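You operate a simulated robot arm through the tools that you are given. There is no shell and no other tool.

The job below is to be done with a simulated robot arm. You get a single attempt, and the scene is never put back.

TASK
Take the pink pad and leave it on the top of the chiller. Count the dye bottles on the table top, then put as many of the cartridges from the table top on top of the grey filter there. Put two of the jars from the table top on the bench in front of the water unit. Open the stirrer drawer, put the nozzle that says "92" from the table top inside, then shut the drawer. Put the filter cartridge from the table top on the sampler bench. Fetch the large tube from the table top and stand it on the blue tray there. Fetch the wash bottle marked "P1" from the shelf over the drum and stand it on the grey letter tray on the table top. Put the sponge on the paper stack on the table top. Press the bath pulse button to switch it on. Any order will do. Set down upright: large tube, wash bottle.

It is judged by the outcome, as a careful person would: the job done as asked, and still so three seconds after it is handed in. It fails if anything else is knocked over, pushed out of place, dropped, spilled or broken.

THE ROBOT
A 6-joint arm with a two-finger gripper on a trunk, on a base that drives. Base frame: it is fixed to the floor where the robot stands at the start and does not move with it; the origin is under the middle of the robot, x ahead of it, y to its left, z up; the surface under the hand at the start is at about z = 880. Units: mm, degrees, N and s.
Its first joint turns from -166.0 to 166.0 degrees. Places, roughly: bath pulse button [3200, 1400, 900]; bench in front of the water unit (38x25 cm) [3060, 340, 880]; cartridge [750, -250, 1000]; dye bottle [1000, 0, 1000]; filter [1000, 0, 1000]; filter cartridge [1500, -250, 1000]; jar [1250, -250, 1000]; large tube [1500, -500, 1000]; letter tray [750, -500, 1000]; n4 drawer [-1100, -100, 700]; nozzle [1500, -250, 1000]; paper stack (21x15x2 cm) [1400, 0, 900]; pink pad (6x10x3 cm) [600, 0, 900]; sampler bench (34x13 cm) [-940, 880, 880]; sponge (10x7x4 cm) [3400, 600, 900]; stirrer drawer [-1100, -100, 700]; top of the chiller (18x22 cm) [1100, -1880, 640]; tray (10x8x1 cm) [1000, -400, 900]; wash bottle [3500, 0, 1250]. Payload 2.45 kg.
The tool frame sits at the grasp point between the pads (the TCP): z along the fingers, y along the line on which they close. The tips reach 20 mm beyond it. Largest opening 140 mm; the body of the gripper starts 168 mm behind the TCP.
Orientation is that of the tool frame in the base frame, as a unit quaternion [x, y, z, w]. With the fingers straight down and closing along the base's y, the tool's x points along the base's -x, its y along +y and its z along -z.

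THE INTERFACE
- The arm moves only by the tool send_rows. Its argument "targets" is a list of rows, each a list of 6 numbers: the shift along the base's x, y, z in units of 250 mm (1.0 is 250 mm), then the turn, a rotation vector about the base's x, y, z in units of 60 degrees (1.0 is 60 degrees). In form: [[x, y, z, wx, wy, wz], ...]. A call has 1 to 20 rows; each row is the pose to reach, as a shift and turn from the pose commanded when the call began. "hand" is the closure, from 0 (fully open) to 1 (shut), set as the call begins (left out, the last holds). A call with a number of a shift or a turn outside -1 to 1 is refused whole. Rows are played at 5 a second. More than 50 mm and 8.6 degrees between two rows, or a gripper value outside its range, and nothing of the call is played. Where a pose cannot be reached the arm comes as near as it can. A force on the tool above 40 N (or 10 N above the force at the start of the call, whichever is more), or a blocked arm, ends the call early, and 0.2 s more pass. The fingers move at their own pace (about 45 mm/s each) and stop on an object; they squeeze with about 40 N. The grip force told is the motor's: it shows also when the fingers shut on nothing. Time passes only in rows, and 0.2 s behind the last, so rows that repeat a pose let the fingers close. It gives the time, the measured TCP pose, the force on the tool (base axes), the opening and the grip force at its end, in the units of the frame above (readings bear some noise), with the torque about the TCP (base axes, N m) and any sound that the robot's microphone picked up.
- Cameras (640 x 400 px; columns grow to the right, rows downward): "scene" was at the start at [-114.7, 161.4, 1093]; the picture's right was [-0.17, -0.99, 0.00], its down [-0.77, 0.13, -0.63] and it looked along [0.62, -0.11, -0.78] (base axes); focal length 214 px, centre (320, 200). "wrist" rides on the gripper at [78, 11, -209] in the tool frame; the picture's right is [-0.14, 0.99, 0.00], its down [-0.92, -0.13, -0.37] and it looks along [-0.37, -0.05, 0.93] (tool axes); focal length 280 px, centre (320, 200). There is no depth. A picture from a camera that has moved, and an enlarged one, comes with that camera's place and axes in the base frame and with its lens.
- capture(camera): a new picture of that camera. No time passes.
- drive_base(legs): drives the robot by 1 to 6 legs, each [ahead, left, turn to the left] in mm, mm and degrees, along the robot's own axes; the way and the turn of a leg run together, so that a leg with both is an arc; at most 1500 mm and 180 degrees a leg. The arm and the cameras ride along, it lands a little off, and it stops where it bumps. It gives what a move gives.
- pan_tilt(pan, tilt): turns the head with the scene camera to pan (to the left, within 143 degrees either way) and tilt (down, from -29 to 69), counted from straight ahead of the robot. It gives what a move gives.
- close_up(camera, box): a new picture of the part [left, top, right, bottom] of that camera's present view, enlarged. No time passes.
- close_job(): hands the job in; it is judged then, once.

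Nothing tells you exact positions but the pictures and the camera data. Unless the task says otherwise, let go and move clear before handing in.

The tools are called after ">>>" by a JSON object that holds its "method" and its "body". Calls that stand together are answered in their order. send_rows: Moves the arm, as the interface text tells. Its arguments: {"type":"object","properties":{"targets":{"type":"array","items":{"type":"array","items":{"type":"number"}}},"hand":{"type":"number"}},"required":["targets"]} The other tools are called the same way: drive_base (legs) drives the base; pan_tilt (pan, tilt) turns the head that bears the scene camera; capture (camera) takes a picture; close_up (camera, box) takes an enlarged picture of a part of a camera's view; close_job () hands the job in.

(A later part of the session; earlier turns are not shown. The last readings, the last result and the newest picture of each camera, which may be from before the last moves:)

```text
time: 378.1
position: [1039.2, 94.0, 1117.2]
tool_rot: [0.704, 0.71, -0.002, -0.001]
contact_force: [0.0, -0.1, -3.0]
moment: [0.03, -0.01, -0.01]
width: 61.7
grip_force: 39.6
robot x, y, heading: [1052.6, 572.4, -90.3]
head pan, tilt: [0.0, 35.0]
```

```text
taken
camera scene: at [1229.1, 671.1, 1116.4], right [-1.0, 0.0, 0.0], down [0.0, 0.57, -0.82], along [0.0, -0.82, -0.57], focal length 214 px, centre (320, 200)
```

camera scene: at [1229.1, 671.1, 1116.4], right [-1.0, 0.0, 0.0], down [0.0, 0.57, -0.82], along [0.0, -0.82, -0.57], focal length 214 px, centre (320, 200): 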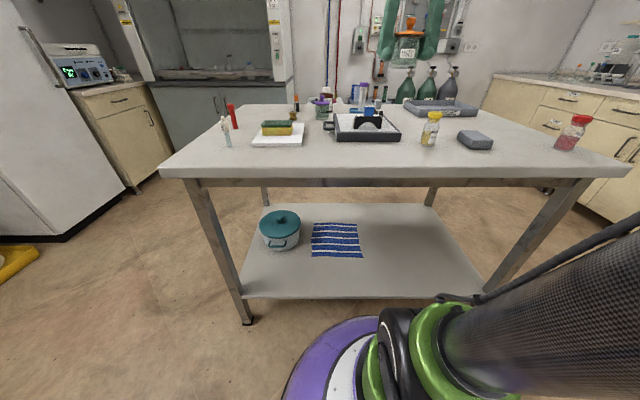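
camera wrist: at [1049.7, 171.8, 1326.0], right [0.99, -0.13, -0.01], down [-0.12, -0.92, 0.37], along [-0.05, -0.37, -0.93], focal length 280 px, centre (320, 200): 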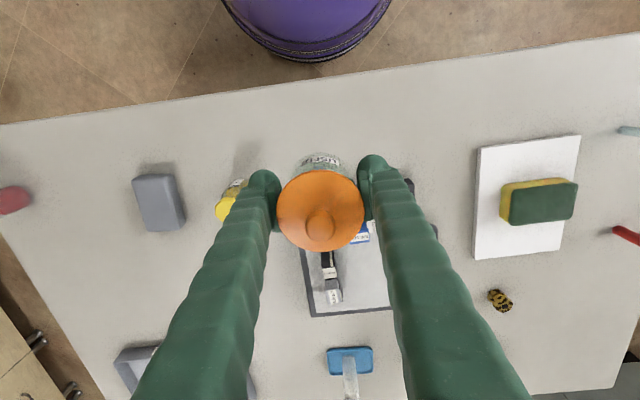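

USED jar held with lid. Driving to the bench again.

>>> {"method": "drive_base", "body": {"legs": [[0, 0, 90], [1310, 0, 0], [0, -290, 0]]}}

>>> {"method": "pan_tilt", "body": {"pan": 0, "tilt": 25}}

>>> {"method": "capture", "body": {"camera": "wrist"}}

>>> {"method": "capture", "body": {"camera": "scene"}}

```text
time: 390.1
position: [2851.4, 249.1, 1116.2]
tool_rot: [0.001, 1.0, -0.002, 0.002]
contact_force: [-0.5, -0.5, -3.5]
moment: [-0.02, 0.03, -0.02]
width: 61.1
grip_force: 39.5
robot x, y, heading: [2377.0, 267.7, -0.6]
head pan, tilt: [0.0, 35.0]
```

```text
time: 390.8
position: [2850.4, 248.5, 1116.4]
tool_rot: [0.002, 1.0, -0.003, 0.002]
contact_force: [0.0, -0.3, -3.6]
moment: [0.0, -0.02, -0.01]
width: 61.4
grip_force: 39.8
robot x, y, heading: [2376.1, 264.4, -0.6]
head pan, tilt: [0.0, 25.0]
```

```text
taken
camera wrist: at [2770.9, 260.8, 1325.5], right [0.14, 0.99, -0.01], down [0.92, -0.13, 0.37], along [0.37, -0.06, -0.93], focal length 280 px, centre (320, 200)
```

wrist: 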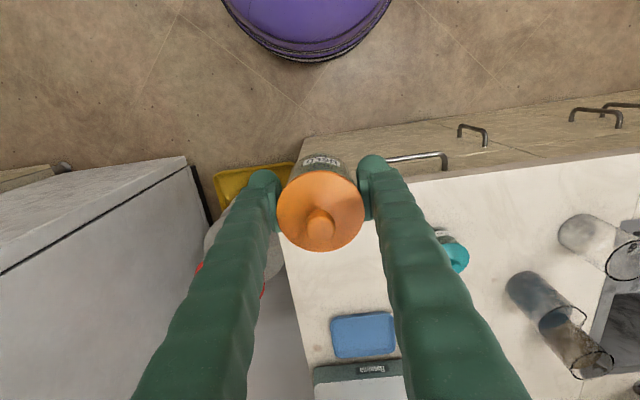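

```text
taken
camera scene: at [2278.7, 444.3, 1132.2], right [-0.01, -1.0, 0.0], down [-0.42, 0.0, -0.91], along [0.91, -0.01, -0.42], focal length 214 px, centre (320, 200)
```

scene: 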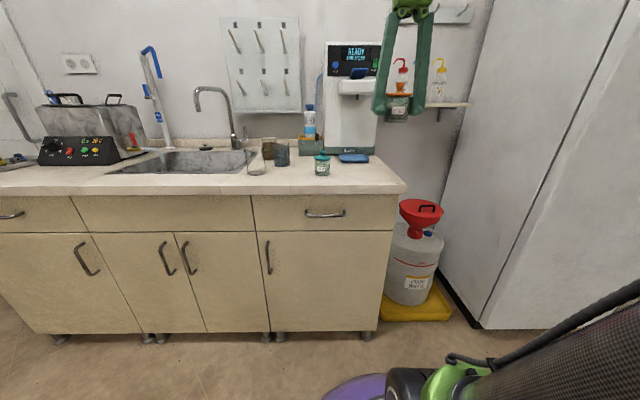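

Placing the second jar at about (3050,290).

>>> {"method": "send_rows", "body": {"targets": [[0.14, 0.028, -0.06, 0, 0, 0], [0.28, 0.056, -0.14, 0, 0, 0], [0.42, 0.084, -0.24, 0, 0, 0], [0.56, 0.112, -0.34, 0, 0, 0], [0.7, 0.14, -0.44, 0, 0, 0], [0.8, 0.164, -0.56, 0, 0, 0], [0.8, 0.164, -0.68, 0, 0, 0], [0.8, 0.164, -0.745, 0, 0, 0]]}}

>>> {"method": "capture", "body": {"camera": "wrist"}}

>>> {"method": "send_rows", "body": {"targets": [[0, 0, -0.03, 0, 0, 0], [0, 0, -0.056, 0, 0, 0]]}}

>>> {"method": "send_rows", "body": {"targets": [[0, 0, -0.008, 0, 0, 0], [0, 0, -0.016, 0, 0, 0]]}}

```text
time: 392.6
position: [3050.2, 290.4, 930.6]
tool_rot: [0.003, 1.0, -0.002, 0.002]
contact_force: [-0.3, 0.5, -4.3]
moment: [0.02, -0.01, 0.01]
width: 61.2
grip_force: 40.7
robot x, y, heading: [2375.5, 267.5, -0.4]
head pan, tilt: [0.0, 25.0]
```

```text
taken
camera wrist: at [2971.0, 302.4, 1139.6], right [0.14, 0.99, -0.01], down [0.92, -0.13, 0.37], along [0.37, -0.06, -0.93], focal length 280 px, centre (320, 200)
```

wrist: 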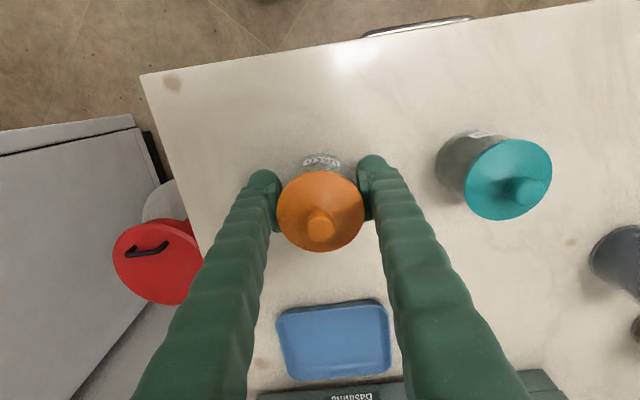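

```text
time: 393.2
position: [3050.0, 290.3, 916.3]
tool_rot: [0.002, 1.0, -0.003, 0.001]
contact_force: [0.0, 0.1, -3.8]
moment: [0.01, -0.02, 0.02]
width: 61.2
grip_force: 39.9
robot x, y, heading: [2374.5, 270.5, -0.2]
head pan, tilt: [0.0, 25.0]
```

```text
time: 393.8
position: [3050.2, 291.0, 912.8]
tool_rot: [0.001, 1.0, -0.003, 0.001]
contact_force: [4.3, -1.0, 17.2]
moment: [0.17, 0.08, 0.07]
width: 61.4
grip_force: 39.8
robot x, y, heading: [2372.9, 267.5, -0.3]
head pan, tilt: [0.0, 25.0]
```

Contact. Releasing and rising.

>>> {"method": "send_rows", "body": {"targets": [[0, 0, 0, 0, 0, 0], [0, 0, 0, 0, 0, 0], [0, 0, 0, 0, 0, 0], [0, 0, 0.12, 0, 0, 0], [0, 0, 0.3, 0, 0, 0], [0, 0, 0.48, 0, 0, 0], [0, 0, 0.66, 0, 0, 0], [0, 0, 0.84, 0, 0, 0]], "hand": 0.29}}

>>> {"method": "send_rows", "body": {"targets": [[-0.15, 0, 0.05, 0, 0, 0], [-0.3, 0, 0.1, 0, 0, 0], [-0.45, 0, 0.15, 0, 0, 0], [-0.6, 0, 0.2, 0, 0, 0]]}}

>>> {"method": "close_up", "body": {"camera": "scene", "box": [230, 110, 470, 210]}}

>>> {"method": "close_up", "body": {"camera": "scene", "box": [360, 40, 480, 130]}}

```text
time: 395.6
position: [3051.7, 292.1, 1123.3]
tool_rot: [0.002, 1.0, -0.002, 0.001]
contact_force: [0.4, -0.7, -0.6]
moment: [0.01, 0.02, -0.02]
width: 99.4
grip_force: 0.1
robot x, y, heading: [2373.7, 270.5, -0.2]
head pan, tilt: [0.0, 25.0]
```

```text
time: 396.6
position: [2902.3, 288.9, 1172.2]
tool_rot: [0.002, 1.0, -0.002, 0.001]
contact_force: [-0.2, 0.1, -0.2]
moment: [0.01, 0.1, 0.02]
width: 99.2
grip_force: 0.2
robot x, y, heading: [2372.5, 271.2, -0.7]
head pan, tilt: [0.0, 25.0]
```

```text
2.67 times, centred on (350, 160) of scene
camera zoom: at [2279.0, 444.3, 1132.2], right [-0.01, -1.0, 0.0], down [-0.42, 0.0, -0.91], along [0.91, -0.01, -0.42], focal length 572 px, centre (240, 307)
```

zoom: 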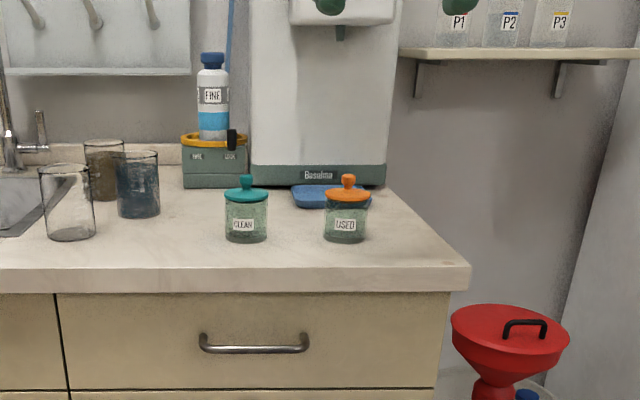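

```text
4.44 times, centred on (420, 85) of scene
camera zoom: at [2279.0, 444.3, 1132.2], right [-0.01, -1.0, 0.0], down [-0.42, 0.0, -0.91], along [0.91, -0.01, -0.42], focal length 953 px, centre (-124, 711)
```

zoom: 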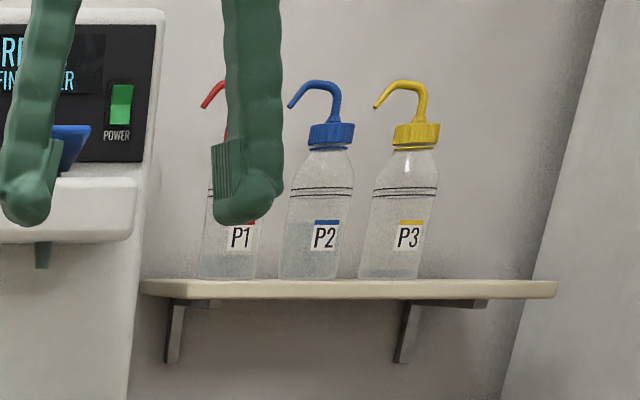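

Both jars are set. Next the bath's PULSE button: driving left along the bench.

>>> {"method": "drive_base", "body": {"legs": [[0, 1100, 0.5]]}}

>>> {"method": "capture", "body": {"camera": "scene"}}

>>> {"method": "capture", "body": {"camera": "wrist"}}

>>> {"method": "close_up", "body": {"camera": "scene", "box": [250, 70, 480, 200]}}

```text
time: 402.4
position: [2918.6, 1403.7, 1172.0]
tool_rot: [0.008, 1.0, -0.003, 0.001]
contact_force: [0.1, -0.7, -0.6]
moment: [-0.02, -0.01, 0.03]
width: 99.4
grip_force: 0.0
robot x, y, heading: [2391.1, 1389.3, -1.1]
head pan, tilt: [0.0, 25.0]
```

```text
taken
camera scene: at [2298.1, 1566.1, 1132.2], right [-0.02, -1.0, 0.0], down [-0.42, 0.01, -0.91], along [0.91, -0.02, -0.42], focal length 214 px, centre (320, 200)
```

scene: 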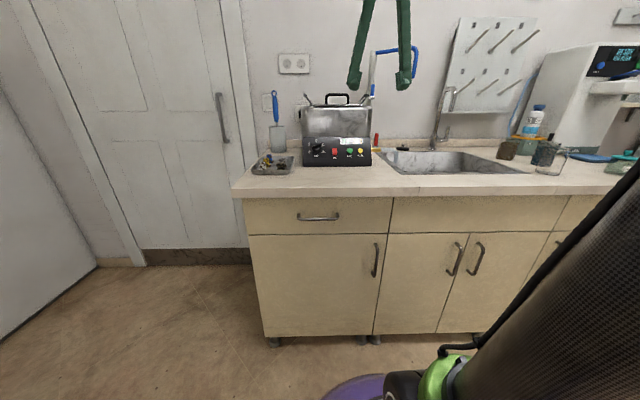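

```text
taken
camera wrist: at [2839.6, 1416.3, 1380.9], right [0.15, 0.99, -0.01], down [0.92, -0.14, 0.37], along [0.37, -0.06, -0.93], focal length 280 px, centre (320, 200)
```

wrist: 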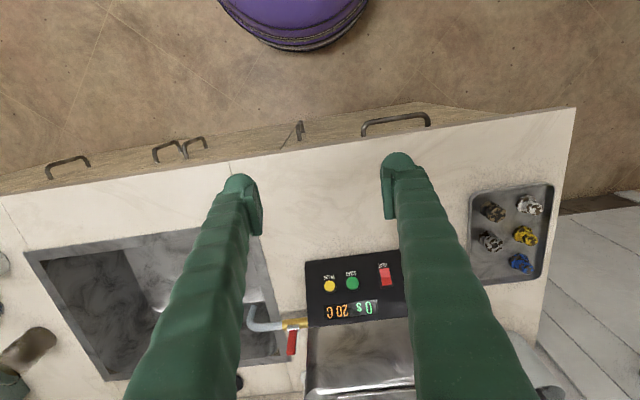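

```text
2.78 times, centred on (365, 135) of scene
camera zoom: at [2298.1, 1566.1, 1132.2], right [-0.02, -1.0, 0.0], down [-0.42, 0.01, -0.91], along [0.91, -0.02, -0.42], focal length 597 px, centre (195, 381)
```

zoom: 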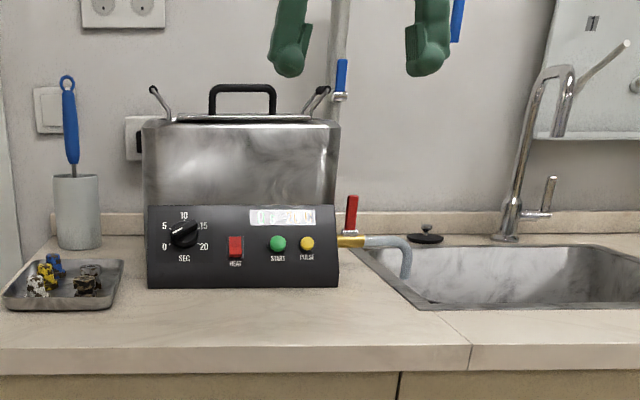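

PULSE (yellow) is at about (3192,1380,944) on a face sloping ~24°. I'll close the fingers, tilt the tool forward 60° and approach.

>>> {"method": "send_rows", "body": {"targets": [[0, 0, -0.05, 0, -0.125, 0], [0, 0, -0.1, 0, -0.25, 0], [0, 0, -0.15, 0, -0.375, 0], [0.05, 0, -0.2, 0, -0.5, 0], [0.1, 0, -0.3, 0, -0.625, 0], [0.2, -0.03, -0.4, 0, -0.75, 0], [0.35, -0.06, -0.5, 0, -0.875, 0], [0.5, -0.12, -0.6, 0, -1.0, 0]], "hand": 1}}

>>> {"method": "capture", "body": {"camera": "wrist"}}

>>> {"method": "close_up", "body": {"camera": "scene", "box": [250, 70, 480, 200]}}

```text
time: 404.2
position: [3043.1, 1371.0, 1022.9]
tool_rot: [0.008, 0.865, 0.001, 0.502]
contact_force: [0.2, -0.8, 1.1]
moment: [-0.01, 0.01, -0.01]
width: 0.0
grip_force: 29.3
robot x, y, heading: [2389.5, 1391.1, -1.2]
head pan, tilt: [0.0, 25.0]
```

```text
taken
camera wrist: at [2821.3, 1383.5, 1059.6], right [0.08, 0.99, 0.13], down [0.13, -0.14, 0.98], along [0.99, -0.06, -0.14], focal length 280 px, centre (320, 200)
```

wrist: 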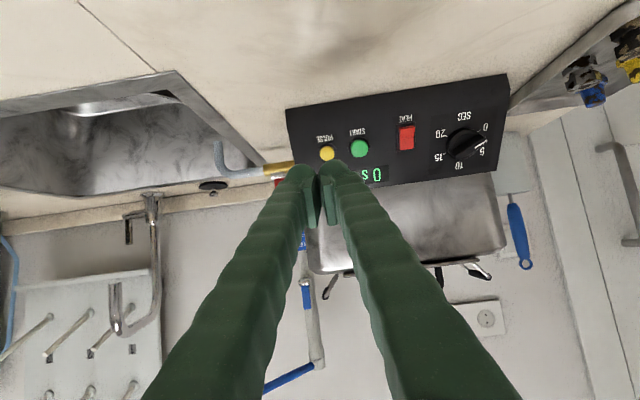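

```text
2.78 times, centred on (365, 135) of scene
camera zoom: at [2297.9, 1566.1, 1132.2], right [-0.02, -1.0, 0.0], down [-0.42, 0.01, -0.91], along [0.91, -0.02, -0.42], focal length 597 px, centre (195, 381)
```

zoom: 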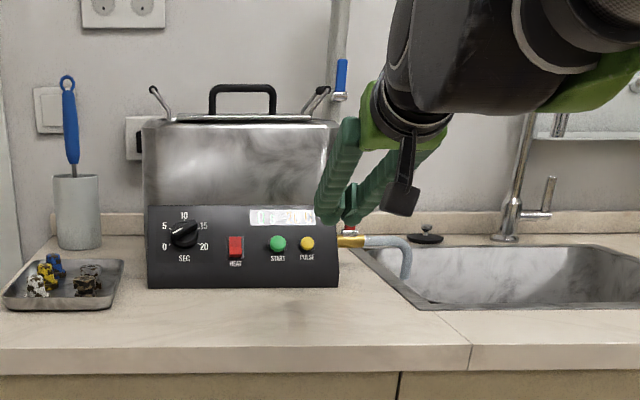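

Aligned view confirms the button at (3192,1379,944). Approaching along the press direction.

>>> {"method": "send_rows", "body": {"targets": [[0.11, 0.003, -0.05, 0, 0, 0], [0.22, 0.006, -0.1, 0, 0, 0], [0.32, 0.008, -0.156, 0, 0, 0]]}}

>>> {"method": "close_up", "body": {"camera": "wrist", "box": [220, 100, 440, 240]}}

```text
time: 405.0
position: [3123.6, 1374.4, 984.1]
tool_rot: [0.008, 0.865, 0.001, 0.501]
contact_force: [-0.4, 0.6, 0.5]
moment: [-0.01, -0.03, -0.01]
width: 0.1
grip_force: 29.1
robot x, y, heading: [2391.7, 1387.7, -1.2]
head pan, tilt: [0.0, 25.0]
```

```text
2.86 times, centred on (330, 170) of wrist
camera zoom: at [2902.7, 1386.9, 1019.5], right [0.08, 0.99, 0.13], down [0.14, -0.14, 0.98], along [0.99, -0.06, -0.15], focal length 801 px, centre (291, 286)
```

zoom: 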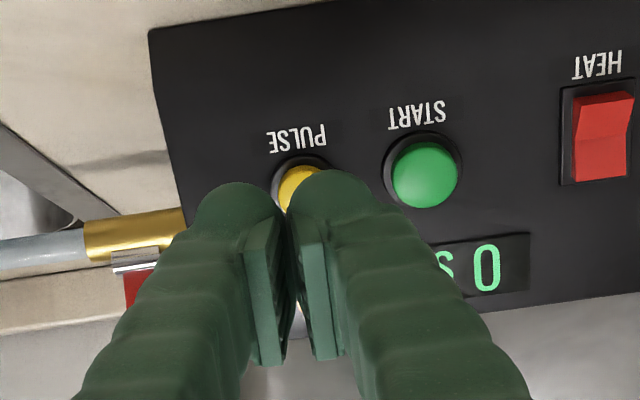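

Offsetting so the right-hand fingertip faces the button, then advancing most of the way.

>>> {"method": "send_rows", "body": {"targets": [[0, -0.02, 0, 0, 0, 0], [0.07, -0.02, -0.04, 0, 0, 0], [0.14, -0.02, -0.08, 0, 0, 0]]}}

>>> {"method": "close_up", "body": {"camera": "wrist", "box": [220, 100, 440, 240]}}

>>> {"method": "close_up", "body": {"camera": "scene", "box": [300, 120, 400, 190]}}

```text
time: 405.8
position: [3158.5, 1369.7, 962.4]
tool_rot: [0.009, 0.865, 0.001, 0.501]
contact_force: [-1.0, -0.6, 0.5]
moment: [0.0, -0.04, -0.02]
width: 0.1
grip_force: 29.3
robot x, y, heading: [2388.3, 1388.3, -1.3]
head pan, tilt: [0.0, 25.0]
```

```text
2.86 times, centred on (330, 170) of wrist
camera zoom: at [2937.6, 1382.2, 999.1], right [0.08, 0.99, 0.13], down [0.14, -0.14, 0.98], along [0.99, -0.06, -0.15], focal length 801 px, centre (291, 286)
```

zoom: 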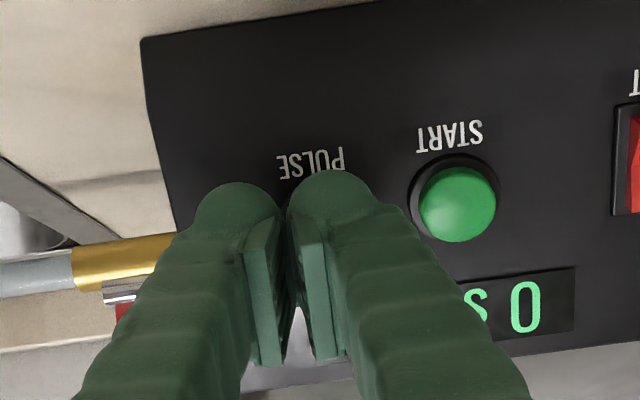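

```text
5.71 times, centred on (350, 155) of scene
camera zoom: at [2298.0, 1566.1, 1132.2], right [-0.02, -1.0, 0.0], down [-0.42, 0.01, -0.91], along [0.91, -0.02, -0.42], focal length 1226 px, centre (149, 457)
```

zoom: 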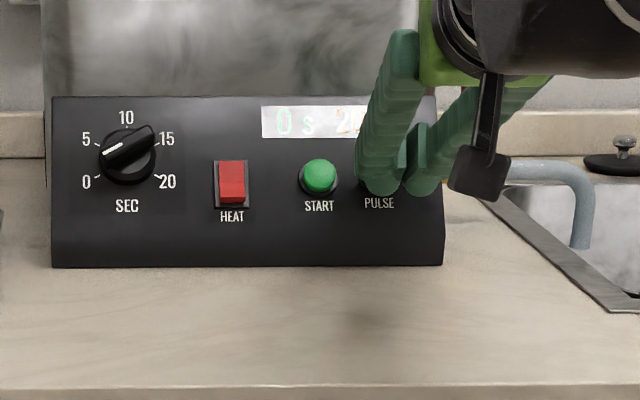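

Fingertip covers the PULSE button. Pressing in small steps.

>>> {"method": "send_rows", "body": {"targets": [[0.014, 0, -0.008, 0, 0, 0], [0.028, 0, -0.016, 0, 0, 0]]}}

>>> {"method": "send_rows", "body": {"targets": [[0.01, 0, -0.006, 0, 0, 0], [0.02, 0, -0.0115, 0, 0, 0]]}}

>>> {"method": "send_rows", "body": {"targets": [[0.01, 0, -0.006, 0, 0, 0], [0.02, 0, -0.0115, 0, 0, 0]]}}

```text
time: 406.4
position: [3166.0, 1369.8, 956.9]
tool_rot: [0.009, 0.865, 0.001, 0.501]
contact_force: [0.0, -0.7, -0.6]
moment: [-0.02, -0.01, 0.02]
width: 0.0
grip_force: 29.3
robot x, y, heading: [2392.0, 1390.6, -1.2]
head pan, tilt: [0.0, 25.0]
```

```text
time: 407.0
position: [3172.1, 1370.6, 956.3]
tool_rot: [0.008, 0.865, 0.001, 0.501]
contact_force: [-0.1, -0.2, -0.5]
moment: [0.0, -0.02, -0.01]
width: 0.2
grip_force: 29.2
robot x, y, heading: [2391.1, 1391.3, -0.9]
head pan, tilt: [0.0, 25.0]
```

```text
time: 407.6
position: [3175.1, 1371.4, 954.0]
tool_rot: [0.008, 0.865, 0.001, 0.502]
contact_force: [-5.5, -1.3, 1.0]
moment: [-0.04, 0.12, 0.06]
width: 0.0
grip_force: 29.6
robot x, y, heading: [2393.8, 1388.6, -1.0]
head pan, tilt: [0.0, 25.0]
heard: click
```

A click was heard: the button is pressed. Backing straight off and checking.

>>> {"method": "send_rows", "body": {"targets": [[-0.1, 0, 0.06, 0, 0, 0], [-0.25, 0, 0.14, 0, 0, 0], [-0.4, 0, 0.24, 0, 0, 0], [-0.55, 0, 0.36, 0, 0, 0]]}}

>>> {"method": "close_up", "body": {"camera": "scene", "box": [290, 110, 400, 190]}}

>>> {"method": "close_up", "body": {"camera": "wrist", "box": [220, 60, 520, 240]}}

```text
time: 408.6
position: [3036.5, 1373.4, 1045.6]
tool_rot: [0.008, 0.866, 0.002, 0.501]
contact_force: [-0.4, 0.3, -0.4]
moment: [-0.04, 0.05, -0.02]
width: 0.2
grip_force: 29.7
robot x, y, heading: [2393.8, 1391.4, -0.9]
head pan, tilt: [0.0, 25.0]
```

```text
5.00 times, centred on (345, 150) of scene
camera zoom: at [2298.2, 1566.1, 1132.2], right [-0.02, -1.0, 0.0], down [-0.42, 0.01, -0.91], along [0.91, -0.02, -0.42], focal length 1072 px, centre (195, 450)
```

zoom: 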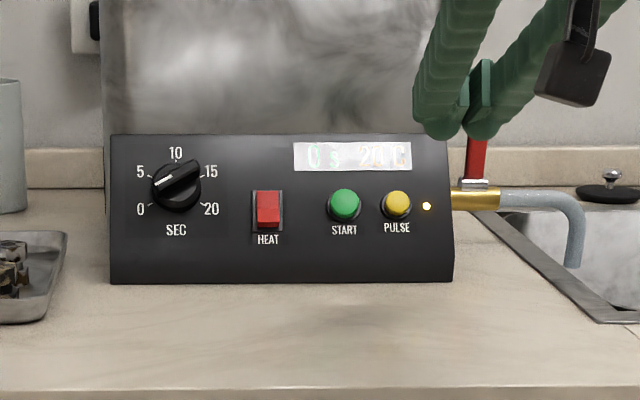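

```text
2.13 times, centred on (370, 150) of wrist
camera zoom: at [2815.6, 1384.5, 1081.8], right [0.08, 0.99, 0.13], down [0.14, -0.14, 0.98], along [0.99, -0.06, -0.15], focal length 598 px, centre (213, 307)
```

zoom: 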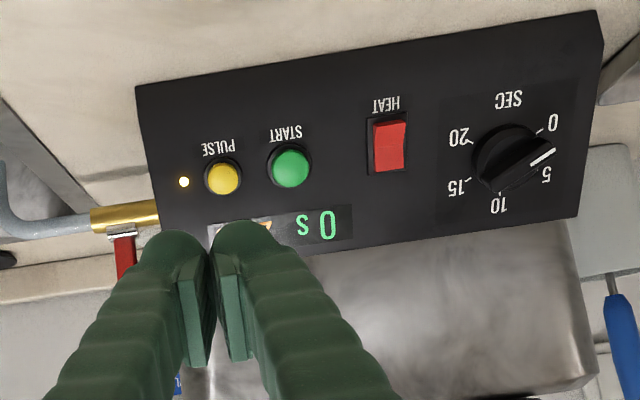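

The PULSE light is on. Now for wash bottle P1 (about x 3483, y 26, base z 1125). Straightening the tool, retracting and driving over.

>>> {"method": "send_rows", "body": {"targets": [[-0.1, 0, 0.08, 0, 0.125, 0], [-0.2, 0, 0.16, 0, 0.25, 0], [-0.3, 0, 0.24, 0, 0.375, 0], [-0.4, 0, 0.32, 0, 0.5, 0], [-0.5, 0, 0.4, 0, 0.625, 0], [-0.55, 0, 0.48, 0, 0.75, 0], [-0.6, 0, 0.54, 0, 0.875, 0], [-0.65, 0, 0.6, 0, 1.0, 0]], "hand": 0}}

>>> {"method": "drive_base", "body": {"legs": [[0, -1380, 1]]}}

>>> {"method": "pan_tilt", "body": {"pan": -10, "tilt": 10}}

>>> {"method": "capture", "body": {"camera": "scene"}}

>>> {"method": "capture", "body": {"camera": "wrist"}}

```text
time: 410.4
position: [2872.9, 1372.6, 1195.8]
tool_rot: [0.008, 1.0, -0.002, 0.001]
contact_force: [-0.3, 0.1, -0.3]
moment: [-0.01, -0.08, 0.0]
width: 139.7
grip_force: 0.0
robot x, y, heading: [2394.4, 1389.9, -1.3]
head pan, tilt: [0.0, 25.0]
```

```text
time: 417.1
position: [2857.1, 28.0, 1194.4]
tool_rot: [0.0, 1.0, -0.002, 0.002]
contact_force: [-0.2, 0.1, -0.2]
moment: [0.02, 0.02, -0.06]
width: 140.0
grip_force: 0.1
robot x, y, heading: [2378.7, 38.8, -0.3]
head pan, tilt: [0.0, 25.0]
```

```text
time: 417.9
position: [2857.8, 27.5, 1194.4]
tool_rot: [-0.001, 1.0, -0.002, 0.002]
contact_force: [0.4, -0.4, 0.0]
moment: [0.0, 0.0, 0.01]
width: 140.0
grip_force: 0.0
robot x, y, heading: [2376.6, 40.7, -0.3]
head pan, tilt: [-10.0, 10.0]
```

```text
taken
camera scene: at [2277.1, 196.0, 1156.5], right [-0.18, -0.98, 0.0], down [-0.17, 0.03, -0.98], along [0.97, -0.17, -0.17], focal length 214 px, centre (320, 200)
```

scene: 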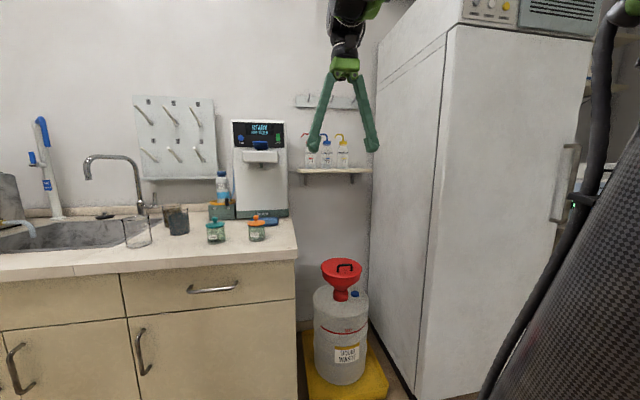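

```text
taken
camera wrist: at [2777.6, 38.6, 1403.4], right [0.14, 0.99, -0.01], down [0.92, -0.12, 0.37], along [0.37, -0.06, -0.93], focal length 280 px, centre (320, 200)
```

wrist: 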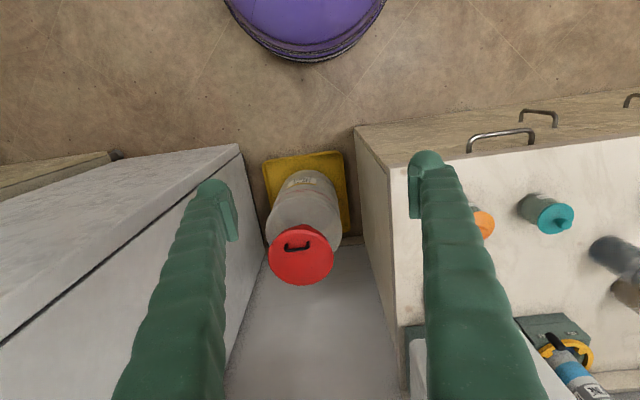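

I see the shelf between the water unit and the fridge. Zooming in on the bottles.

>>> {"method": "close_up", "body": {"camera": "scene", "box": [260, 80, 400, 190]}}

>>> {"method": "drive_base", "body": {"legs": [[180, 0, 0.3]]}}

>>> {"method": "capture", "body": {"camera": "scene"}}

>>> {"method": "close_up", "body": {"camera": "scene", "box": [270, 60, 420, 190]}}

```text
3.64 times, centred on (330, 135) of scene
camera zoom: at [2277.1, 196.0, 1156.5], right [-0.18, -0.98, 0.0], down [-0.17, 0.03, -0.98], along [0.97, -0.17, -0.17], focal length 780 px, centre (284, 436)
```

zoom: 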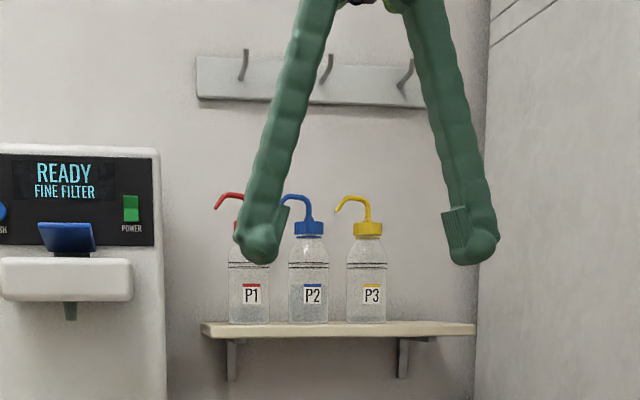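

```text
time: 419.4
position: [3038.4, 30.0, 1194.3]
tool_rot: [-0.004, 1.0, -0.002, 0.002]
contact_force: [-0.4, 0.6, 0.5]
moment: [-0.01, 0.01, 0.01]
width: 139.9
grip_force: 0.0
robot x, y, heading: [2556.7, 39.1, -0.1]
head pan, tilt: [-10.0, 10.0]
```

```text
taken
camera scene: at [2458.3, 195.1, 1156.6], right [-0.17, -0.99, 0.0], down [-0.17, 0.03, -0.98], along [0.97, -0.17, -0.17], focal length 214 px, centre (320, 200)
```

scene: 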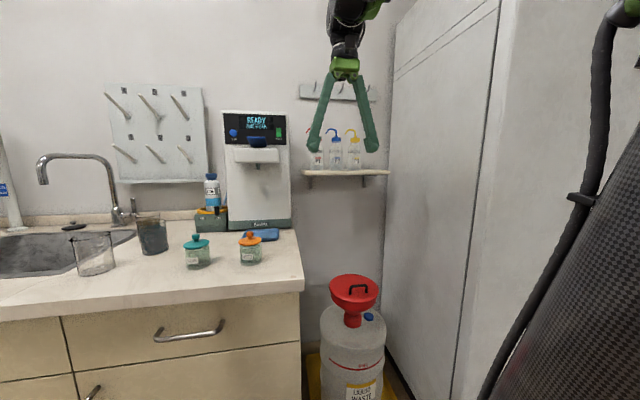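

```text
3.08 times, centred on (345, 125) of scene
camera zoom: at [2458.3, 195.1, 1156.6], right [-0.17, -0.99, 0.0], down [-0.17, 0.03, -0.98], along [0.97, -0.17, -0.17], focal length 660 px, centre (243, 431)
```

zoom: 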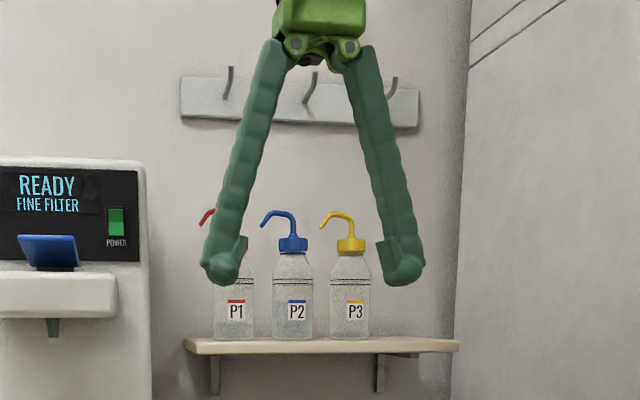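

I'll grip P1 by its cap with the gripper horizontal, which stays clear of P2 and the hooks above. Turning the tool to horizontal and looking.

>>> {"method": "send_rows", "body": {"targets": [[0, 0, 0.05, 0, -0.125, 0], [0, 0, 0.1, 0, -0.25, 0], [0, 0, 0.15, 0, -0.375, 0], [0, 0, 0.2, 0, -0.5, 0], [0, 0, 0.25, 0, -0.625, 0], [0, 0, 0.3, 0, -0.75, 0]], "hand": 0.43}}

>>> {"method": "send_rows", "body": {"targets": [[0, 0, 0, 0, -0.125, 0], [0, 0, 0, 0, -0.25, 0], [0, 0, 0, 0, -0.375, 0], [0, 0, 0, 0, -0.5, 0], [0, 0, 0, 0, -0.625, 0], [0, 0, 0, 0, -0.75, 0]]}}

>>> {"method": "capture", "body": {"camera": "wrist"}}

>>> {"method": "capture", "body": {"camera": "scene"}}

```text
time: 420.8
position: [3039.3, 32.0, 1271.1]
tool_rot: [-0.003, 0.923, -0.004, 0.385]
contact_force: [-0.4, 0.0, -0.4]
moment: [-0.01, 0.02, 0.03]
width: 79.9
grip_force: 0.0
robot x, y, heading: [2560.5, 39.7, -0.0]
head pan, tilt: [-10.0, 10.0]
```

```text
time: 422.2
position: [3038.4, 30.7, 1271.1]
tool_rot: [0.002, 0.706, -0.007, 0.709]
contact_force: [-0.5, 0.1, -0.2]
moment: [0.01, -0.05, 0.02]
width: 79.7
grip_force: 0.0
robot x, y, heading: [2556.9, 40.0, 0.1]
head pan, tilt: [-10.0, 10.0]
```

```text
taken
camera wrist: at [2829.6, 43.6, 1191.2], right [0.01, 0.99, 0.13], down [-0.37, -0.12, 0.92], along [0.93, -0.06, 0.37], focal length 280 px, centre (320, 200)
```

wrist: 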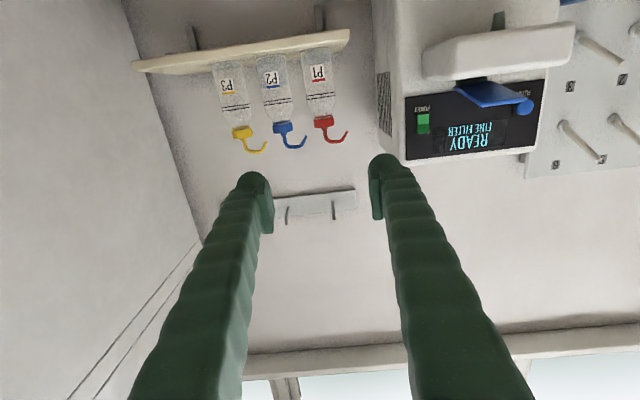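

```text
taken
camera scene: at [2458.2, 195.1, 1156.6], right [-0.17, -0.99, 0.0], down [-0.17, 0.03, -0.98], along [0.97, -0.17, -0.17], focal length 214 px, centre (320, 200)
```

scene: 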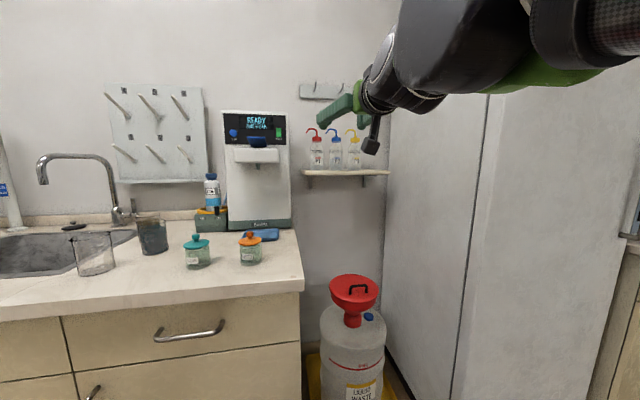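

P1's cap is centred at about (3460,36,1263). Advancing to x≈3300 for a closer look.

>>> {"method": "send_rows", "body": {"targets": [[0.18, 0.004, -0.004, 0, 0, 0], [0.36, 0.008, -0.008, 0, 0, 0], [0.54, 0.012, -0.012, 0, 0, 0], [0.72, 0.016, -0.016, 0, 0, 0], [0.9, 0.02, -0.02, 0, 0, 0], [1.0, 0.02, -0.02, 0, 0, 0]]}}

>>> {"method": "capture", "body": {"camera": "wrist"}}

>>> {"method": "capture", "body": {"camera": "scene"}}

```text
time: 423.6
position: [3290.1, 35.5, 1263.3]
tool_rot: [-0.002, 0.706, -0.004, 0.708]
contact_force: [0.2, -0.2, -0.1]
moment: [0.0, 0.0, -0.05]
width: 79.8
grip_force: 0.1
robot x, y, heading: [2556.4, 36.1, 0.4]
head pan, tilt: [-10.0, 10.0]
```

```text
taken
camera wrist: at [3079.6, 45.2, 1185.9], right [0.0, 0.99, 0.13], down [-0.37, -0.12, 0.92], along [0.93, -0.05, 0.37], focal length 280 px, centre (320, 200)
```

wrist: 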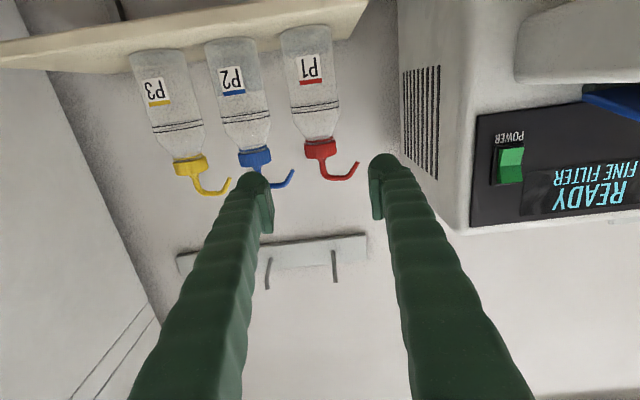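

```text
taken
camera scene: at [2458.0, 195.1, 1156.6], right [-0.17, -0.99, 0.0], down [-0.17, 0.03, -0.98], along [0.97, -0.17, -0.17], focal length 214 px, centre (320, 200)
```

scene: 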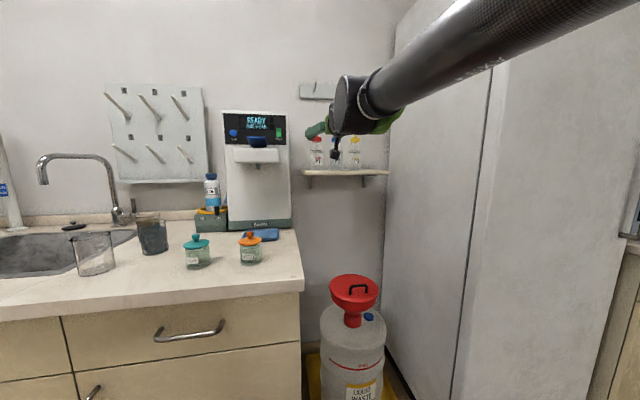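

Cap is around (3456,35,1262). Narrowing the opening to ~60 mm and moving in, with a check halfway.

>>> {"method": "send_rows", "body": {"targets": [[0, 0.004, -0.004, 0, 0, 0], [0.1, 0.004, -0.004, 0, 0, 0], [0.22, 0.004, -0.004, 0, 0, 0], [0.34, 0.004, -0.004, 0, 0, 0], [0.42, 0.004, -0.004, 0, 0, 0]], "hand": 0.571}}

>>> {"method": "capture", "body": {"camera": "wrist"}}

>>> {"method": "close_up", "body": {"camera": "wrist", "box": [220, 110, 440, 250]}}

```text
time: 424.8
position: [3393.4, 37.4, 1263.3]
tool_rot: [-0.001, 0.706, -0.004, 0.709]
contact_force: [0.7, -0.9, 0.2]
moment: [0.03, 0.0, -0.02]
width: 60.0
grip_force: 0.1
robot x, y, heading: [2557.7, 39.2, 0.1]
head pan, tilt: [-10.0, 10.0]
```

```text
taken
camera wrist: at [3184.2, 46.3, 1184.8], right [0.0, 0.99, 0.13], down [-0.37, -0.12, 0.92], along [0.93, -0.05, 0.37], focal length 280 px, centre (320, 200)
```

wrist: 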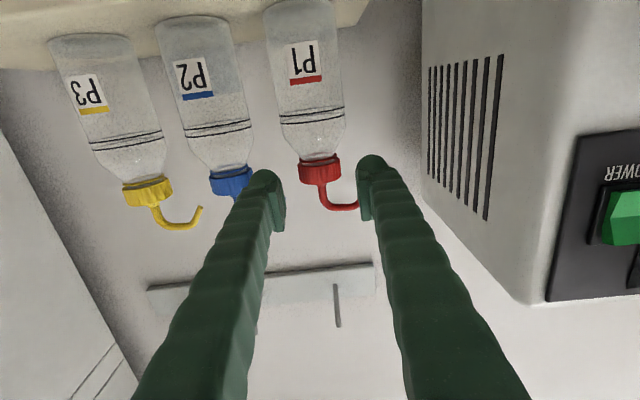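

```text
2.86 times, centred on (330, 180) of wrist
camera zoom: at [3184.2, 46.3, 1184.8], right [0.0, 0.99, 0.13], down [-0.37, -0.12, 0.92], along [0.93, -0.05, 0.37], focal length 801 px, centre (291, 257)
```

zoom: 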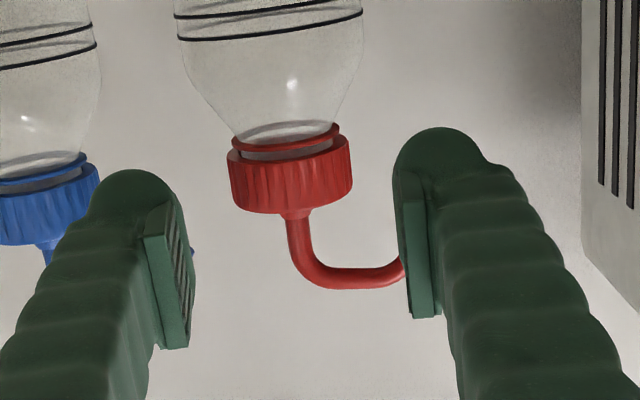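

Cap z 1248–1276; spouts run just above my fingers. Lowering 4 mm and moving in the last 57 mm.

>>> {"method": "send_rows", "body": {"targets": [[0, -0.004, -0.02, 0, 0, 0], [0.08, -0.004, -0.02, 0, 0, 0], [0.15, -0.004, -0.02, 0, 0, 0]]}}

>>> {"method": "close_up", "body": {"camera": "wrist", "box": [220, 110, 440, 250]}}

```text
time: 425.6
position: [3430.7, 35.7, 1256.4]
tool_rot: [-0.002, 0.705, -0.006, 0.709]
contact_force: [0.1, -1.1, 0.0]
moment: [0.0, 0.03, -0.04]
width: 60.2
grip_force: 0.0
robot x, y, heading: [2556.6, 39.3, -0.2]
head pan, tilt: [-10.0, 10.0]
```

```text
2.86 times, centred on (330, 180) of wrist
camera zoom: at [3221.6, 46.0, 1178.6], right [0.0, 0.99, 0.13], down [-0.37, -0.12, 0.92], along [0.93, -0.05, 0.37], focal length 801 px, centre (291, 257)
```

zoom: 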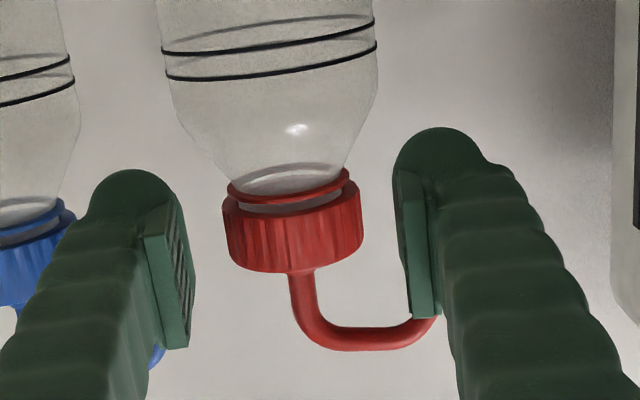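

Cap is at x≈3455. Advancing the final ~20 mm and closing.

>>> {"method": "send_rows", "body": {"targets": [[0.04, 0, 0.004, 0, 0, 0], [0.08, 0, 0.008, 0, 0, 0]]}}

>>> {"method": "close_up", "body": {"camera": "wrist", "box": [220, 110, 440, 250]}}

>>> {"method": "send_rows", "body": {"targets": [[0, 0, 0, 0, 0, 0], [0, 0, 0, 0, 0, 0], [0, 0, 0, 0, 0, 0], [0, 0, 0, 0, 0, 0]], "hand": 1}}

>>> {"method": "close_up", "body": {"camera": "wrist", "box": [180, 80, 460, 260]}}

```text
time: 426.2
position: [3452.5, 35.7, 1260.1]
tool_rot: [-0.001, 0.706, -0.005, 0.709]
contact_force: [-0.4, 0.0, 0.4]
moment: [-0.03, 0.02, -0.03]
width: 60.1
grip_force: 0.0
robot x, y, heading: [2552.4, 38.3, 0.0]
head pan, tilt: [-10.0, 10.0]
```

```text
2.86 times, centred on (330, 180) of wrist
camera zoom: at [3242.6, 45.8, 1181.2], right [0.0, 0.99, 0.13], down [-0.37, -0.12, 0.92], along [0.93, -0.05, 0.37], focal length 801 px, centre (291, 257)
```

zoom: 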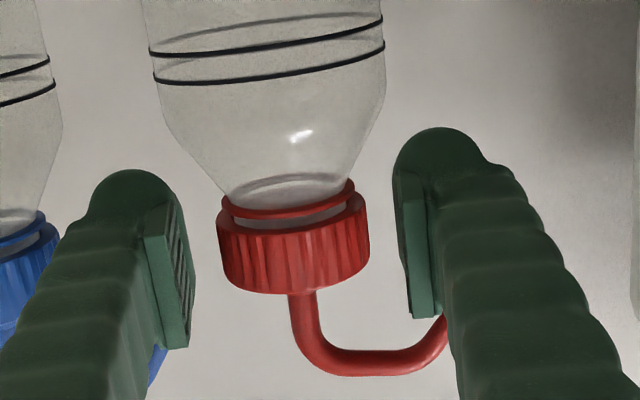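

```text
time: 427.2
position: [3452.2, 35.2, 1259.0]
tool_rot: [-0.002, 0.706, -0.004, 0.708]
contact_force: [-1.1, 0.6, -0.3]
moment: [0.07, 0.03, 0.02]
width: 41.1
grip_force: 40.0
robot x, y, heading: [2554.9, 39.3, -0.0]
head pan, tilt: [-10.0, 10.0]
```

```text
2.22 times, centred on (320, 170) of wrist
camera zoom: at [3242.7, 45.9, 1181.2], right [0.0, 0.99, 0.13], down [-0.37, -0.12, 0.92], along [0.93, -0.05, 0.37], focal length 623 px, centre (320, 267)
```

zoom: 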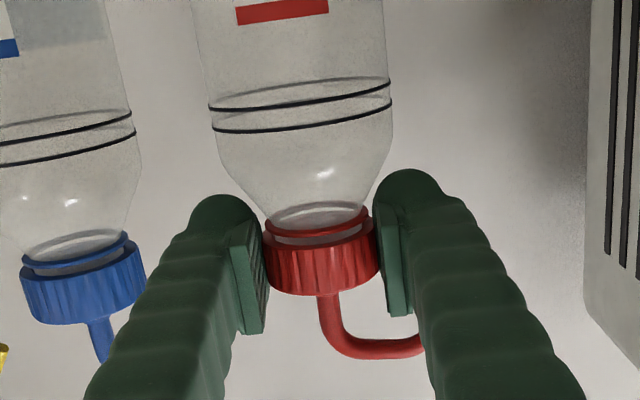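

Cap gripped. Lifting just 3–4 mm, then pulling straight back clear of P2's spout.

>>> {"method": "send_rows", "body": {"targets": [[0, 0, 0.008, 0, 0, 0], [0, 0, 0.014, 0, 0, 0], [0, 0, 0.016, 0, 0, 0]]}}

>>> {"method": "send_rows", "body": {"targets": [[-0.06, 0, 0, 0, 0, 0], [-0.14, 0, 0, 0, 0, 0], [-0.24, 0, 0, 0, 0, 0], [-0.36, 0, 0.02, 0, 0, 0], [-0.5, 0, 0.08, 0, 0, 0]]}}

>>> {"method": "capture", "body": {"camera": "wrist"}}

>>> {"method": "close_up", "body": {"camera": "scene", "box": [270, 60, 420, 190]}}

```text
time: 428.0
position: [3452.1, 35.4, 1264.8]
tool_rot: [-0.002, 0.706, -0.005, 0.709]
contact_force: [-0.6, -0.4, -1.4]
moment: [0.02, 0.03, -0.04]
width: 40.9
grip_force: 40.6
robot x, y, heading: [2556.7, 37.1, 0.1]
head pan, tilt: [-10.0, 10.0]
```

```text
time: 429.2
position: [3326.3, 36.4, 1284.7]
tool_rot: [-0.001, 0.706, -0.005, 0.708]
contact_force: [0.0, 0.0, -1.7]
moment: [-0.01, 0.04, -0.01]
width: 40.5
grip_force: 39.6
robot x, y, heading: [2558.1, 38.4, 0.1]
head pan, tilt: [-10.0, 10.0]
```

```text
taken
camera wrist: at [3116.4, 46.5, 1206.0], right [0.0, 0.99, 0.13], down [-0.37, -0.12, 0.92], along [0.93, -0.05, 0.37], focal length 280 px, centre (320, 200)
```

wrist: 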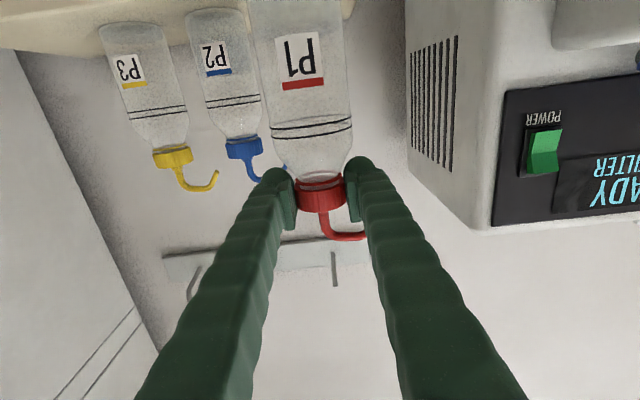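

```text
3.08 times, centred on (345, 125) of scene
camera zoom: at [2458.6, 195.1, 1156.6], right [-0.17, -0.99, 0.0], down [-0.17, 0.03, -0.98], along [0.97, -0.17, -0.17], focal length 660 px, centre (243, 431)
```

zoom: 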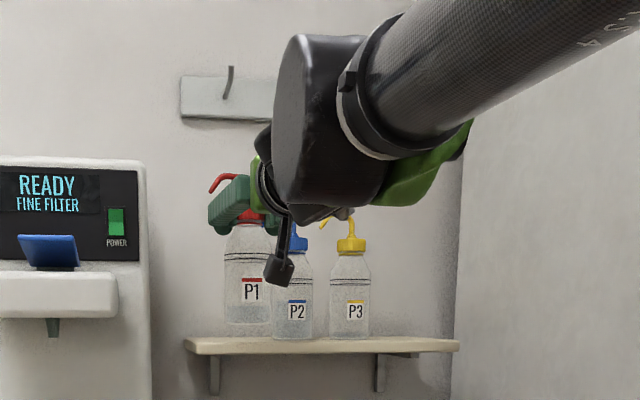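

P1 is clear and P2/P3 stand undisturbed. Retracting and driving back around the table's left side to its front.

>>> {"method": "send_rows", "body": {"targets": [[-0.15, 0, 0.02, 0, 0, 0], [-0.32, 0, 0.02, 0, 0, 0], [-0.5, 0, 0.02, 0, 0, 0], [-0.68, 0, 0.02, 0, 0, 0], [-0.86, 0, 0.02, 0, 0, 0], [-1.0, 0, 0.02, 0, 0, 0]]}}

>>> {"method": "drive_base", "body": {"legs": [[-480, 0, 0], [0, 590, 0], [-1040, 0, 0], [-1010, 0, 0]]}}

>>> {"method": "capture", "body": {"camera": "wrist"}}

```text
time: 430.6
position: [3075.4, 37.7, 1290.8]
tool_rot: [-0.002, 0.706, -0.004, 0.709]
contact_force: [-0.1, -0.2, -1.1]
moment: [0.01, 0.02, 0.01]
width: 40.2
grip_force: 39.9
robot x, y, heading: [2561.2, 38.4, 0.0]
head pan, tilt: [-10.0, 10.0]
```

```text
time: 446.2
position: [548.8, 619.3, 1290.8]
tool_rot: [-0.002, 0.706, -0.003, 0.708]
contact_force: [0.8, -0.2, -2.6]
moment: [0.01, 0.04, 0.0]
width: 37.7
grip_force: 40.1
robot x, y, heading: [30.4, 621.7, 0.1]
head pan, tilt: [-10.0, 10.0]
```

```text
taken
camera wrist: at [340.1, 629.7, 1212.2], right [0.0, 0.99, 0.13], down [-0.37, -0.12, 0.92], along [0.93, -0.05, 0.37], focal length 280 px, centre (320, 200)
```

wrist: 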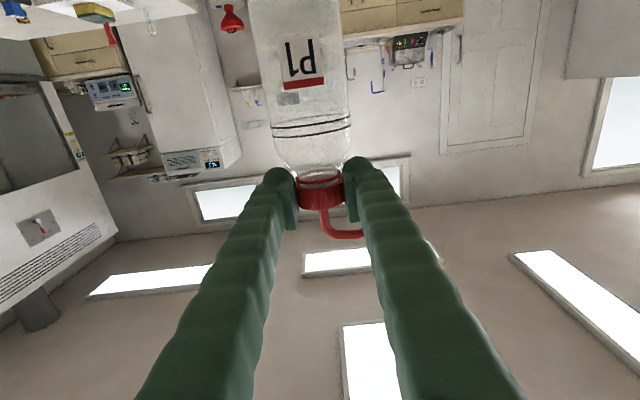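

The grip width has drifted slightly; checking the cap in the fingers.

>>> {"method": "close_up", "body": {"camera": "wrist", "box": [180, 80, 460, 260]}}

```text
2.22 times, centred on (320, 170) of wrist
camera zoom: at [340.1, 629.7, 1212.2], right [0.0, 0.99, 0.13], down [-0.37, -0.12, 0.92], along [0.93, -0.05, 0.37], focal length 623 px, centre (320, 267)
```

zoom: 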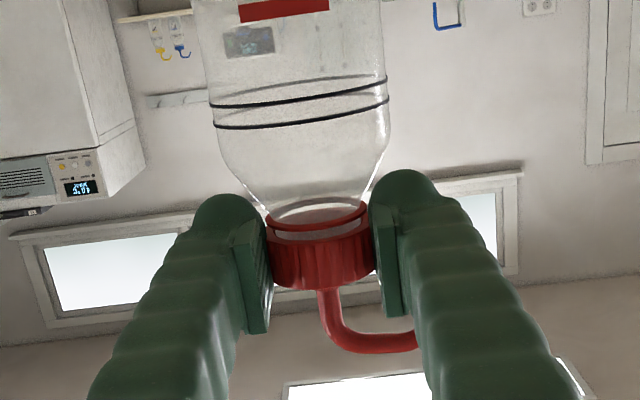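

Grip looks sound (same slow creep as other objects). Continuing to the table's front, in line with the letter tray.

>>> {"method": "drive_base", "body": {"legs": [[0, -1010, 0]]}}

>>> {"method": "pan_tilt", "body": {"pan": -10, "tilt": 35}}

>>> {"method": "capture", "body": {"camera": "scene"}}

>>> {"method": "close_up", "body": {"camera": "scene", "box": [220, 40, 460, 200]}}

```text
time: 451.4
position: [553.9, -391.6, 1290.5]
tool_rot: [-0.003, 0.706, -0.002, 0.708]
contact_force: [0.2, -0.5, -1.9]
moment: [-0.01, -0.01, 0.01]
width: 37.1
grip_force: 40.0
robot x, y, heading: [34.4, -399.5, 0.7]
head pan, tilt: [-10.0, 10.0]
```

```text
time: 452.3
position: [555.3, -392.8, 1290.5]
tool_rot: [-0.004, 0.706, -0.002, 0.708]
contact_force: [-0.2, -0.1, -0.5]
moment: [-0.04, 0.01, -0.02]
width: 37.0
grip_force: 40.1
robot x, y, heading: [35.2, -393.6, 0.5]
head pan, tilt: [-10.0, 35.0]
```

```text
taken
camera scene: at [-67.9, -236.2, 1116.5], right [-0.17, -0.99, 0.0], down [-0.56, 0.1, -0.82], along [0.81, -0.14, -0.57], focal length 214 px, centre (320, 200)
```

scene: 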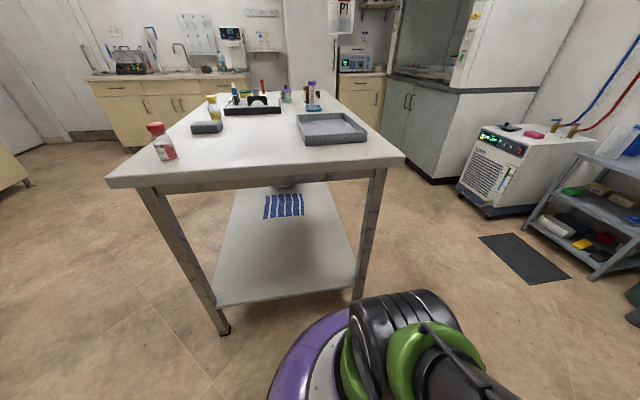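

```text
2.50 times, centred on (340, 120) of scene
camera zoom: at [-67.9, -236.2, 1116.5], right [-0.17, -0.99, 0.0], down [-0.56, 0.1, -0.82], along [0.81, -0.14, -0.57], focal length 536 px, centre (270, 400)
```

zoom: 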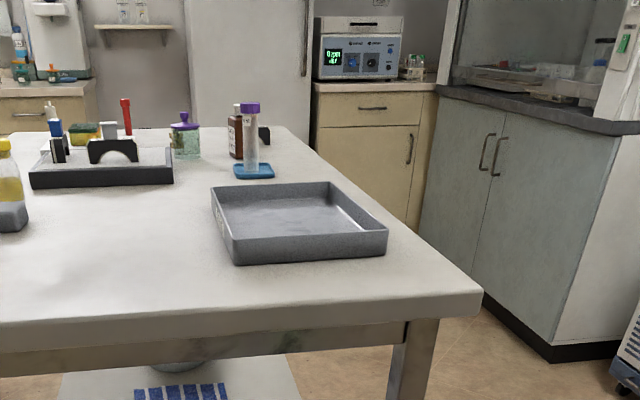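

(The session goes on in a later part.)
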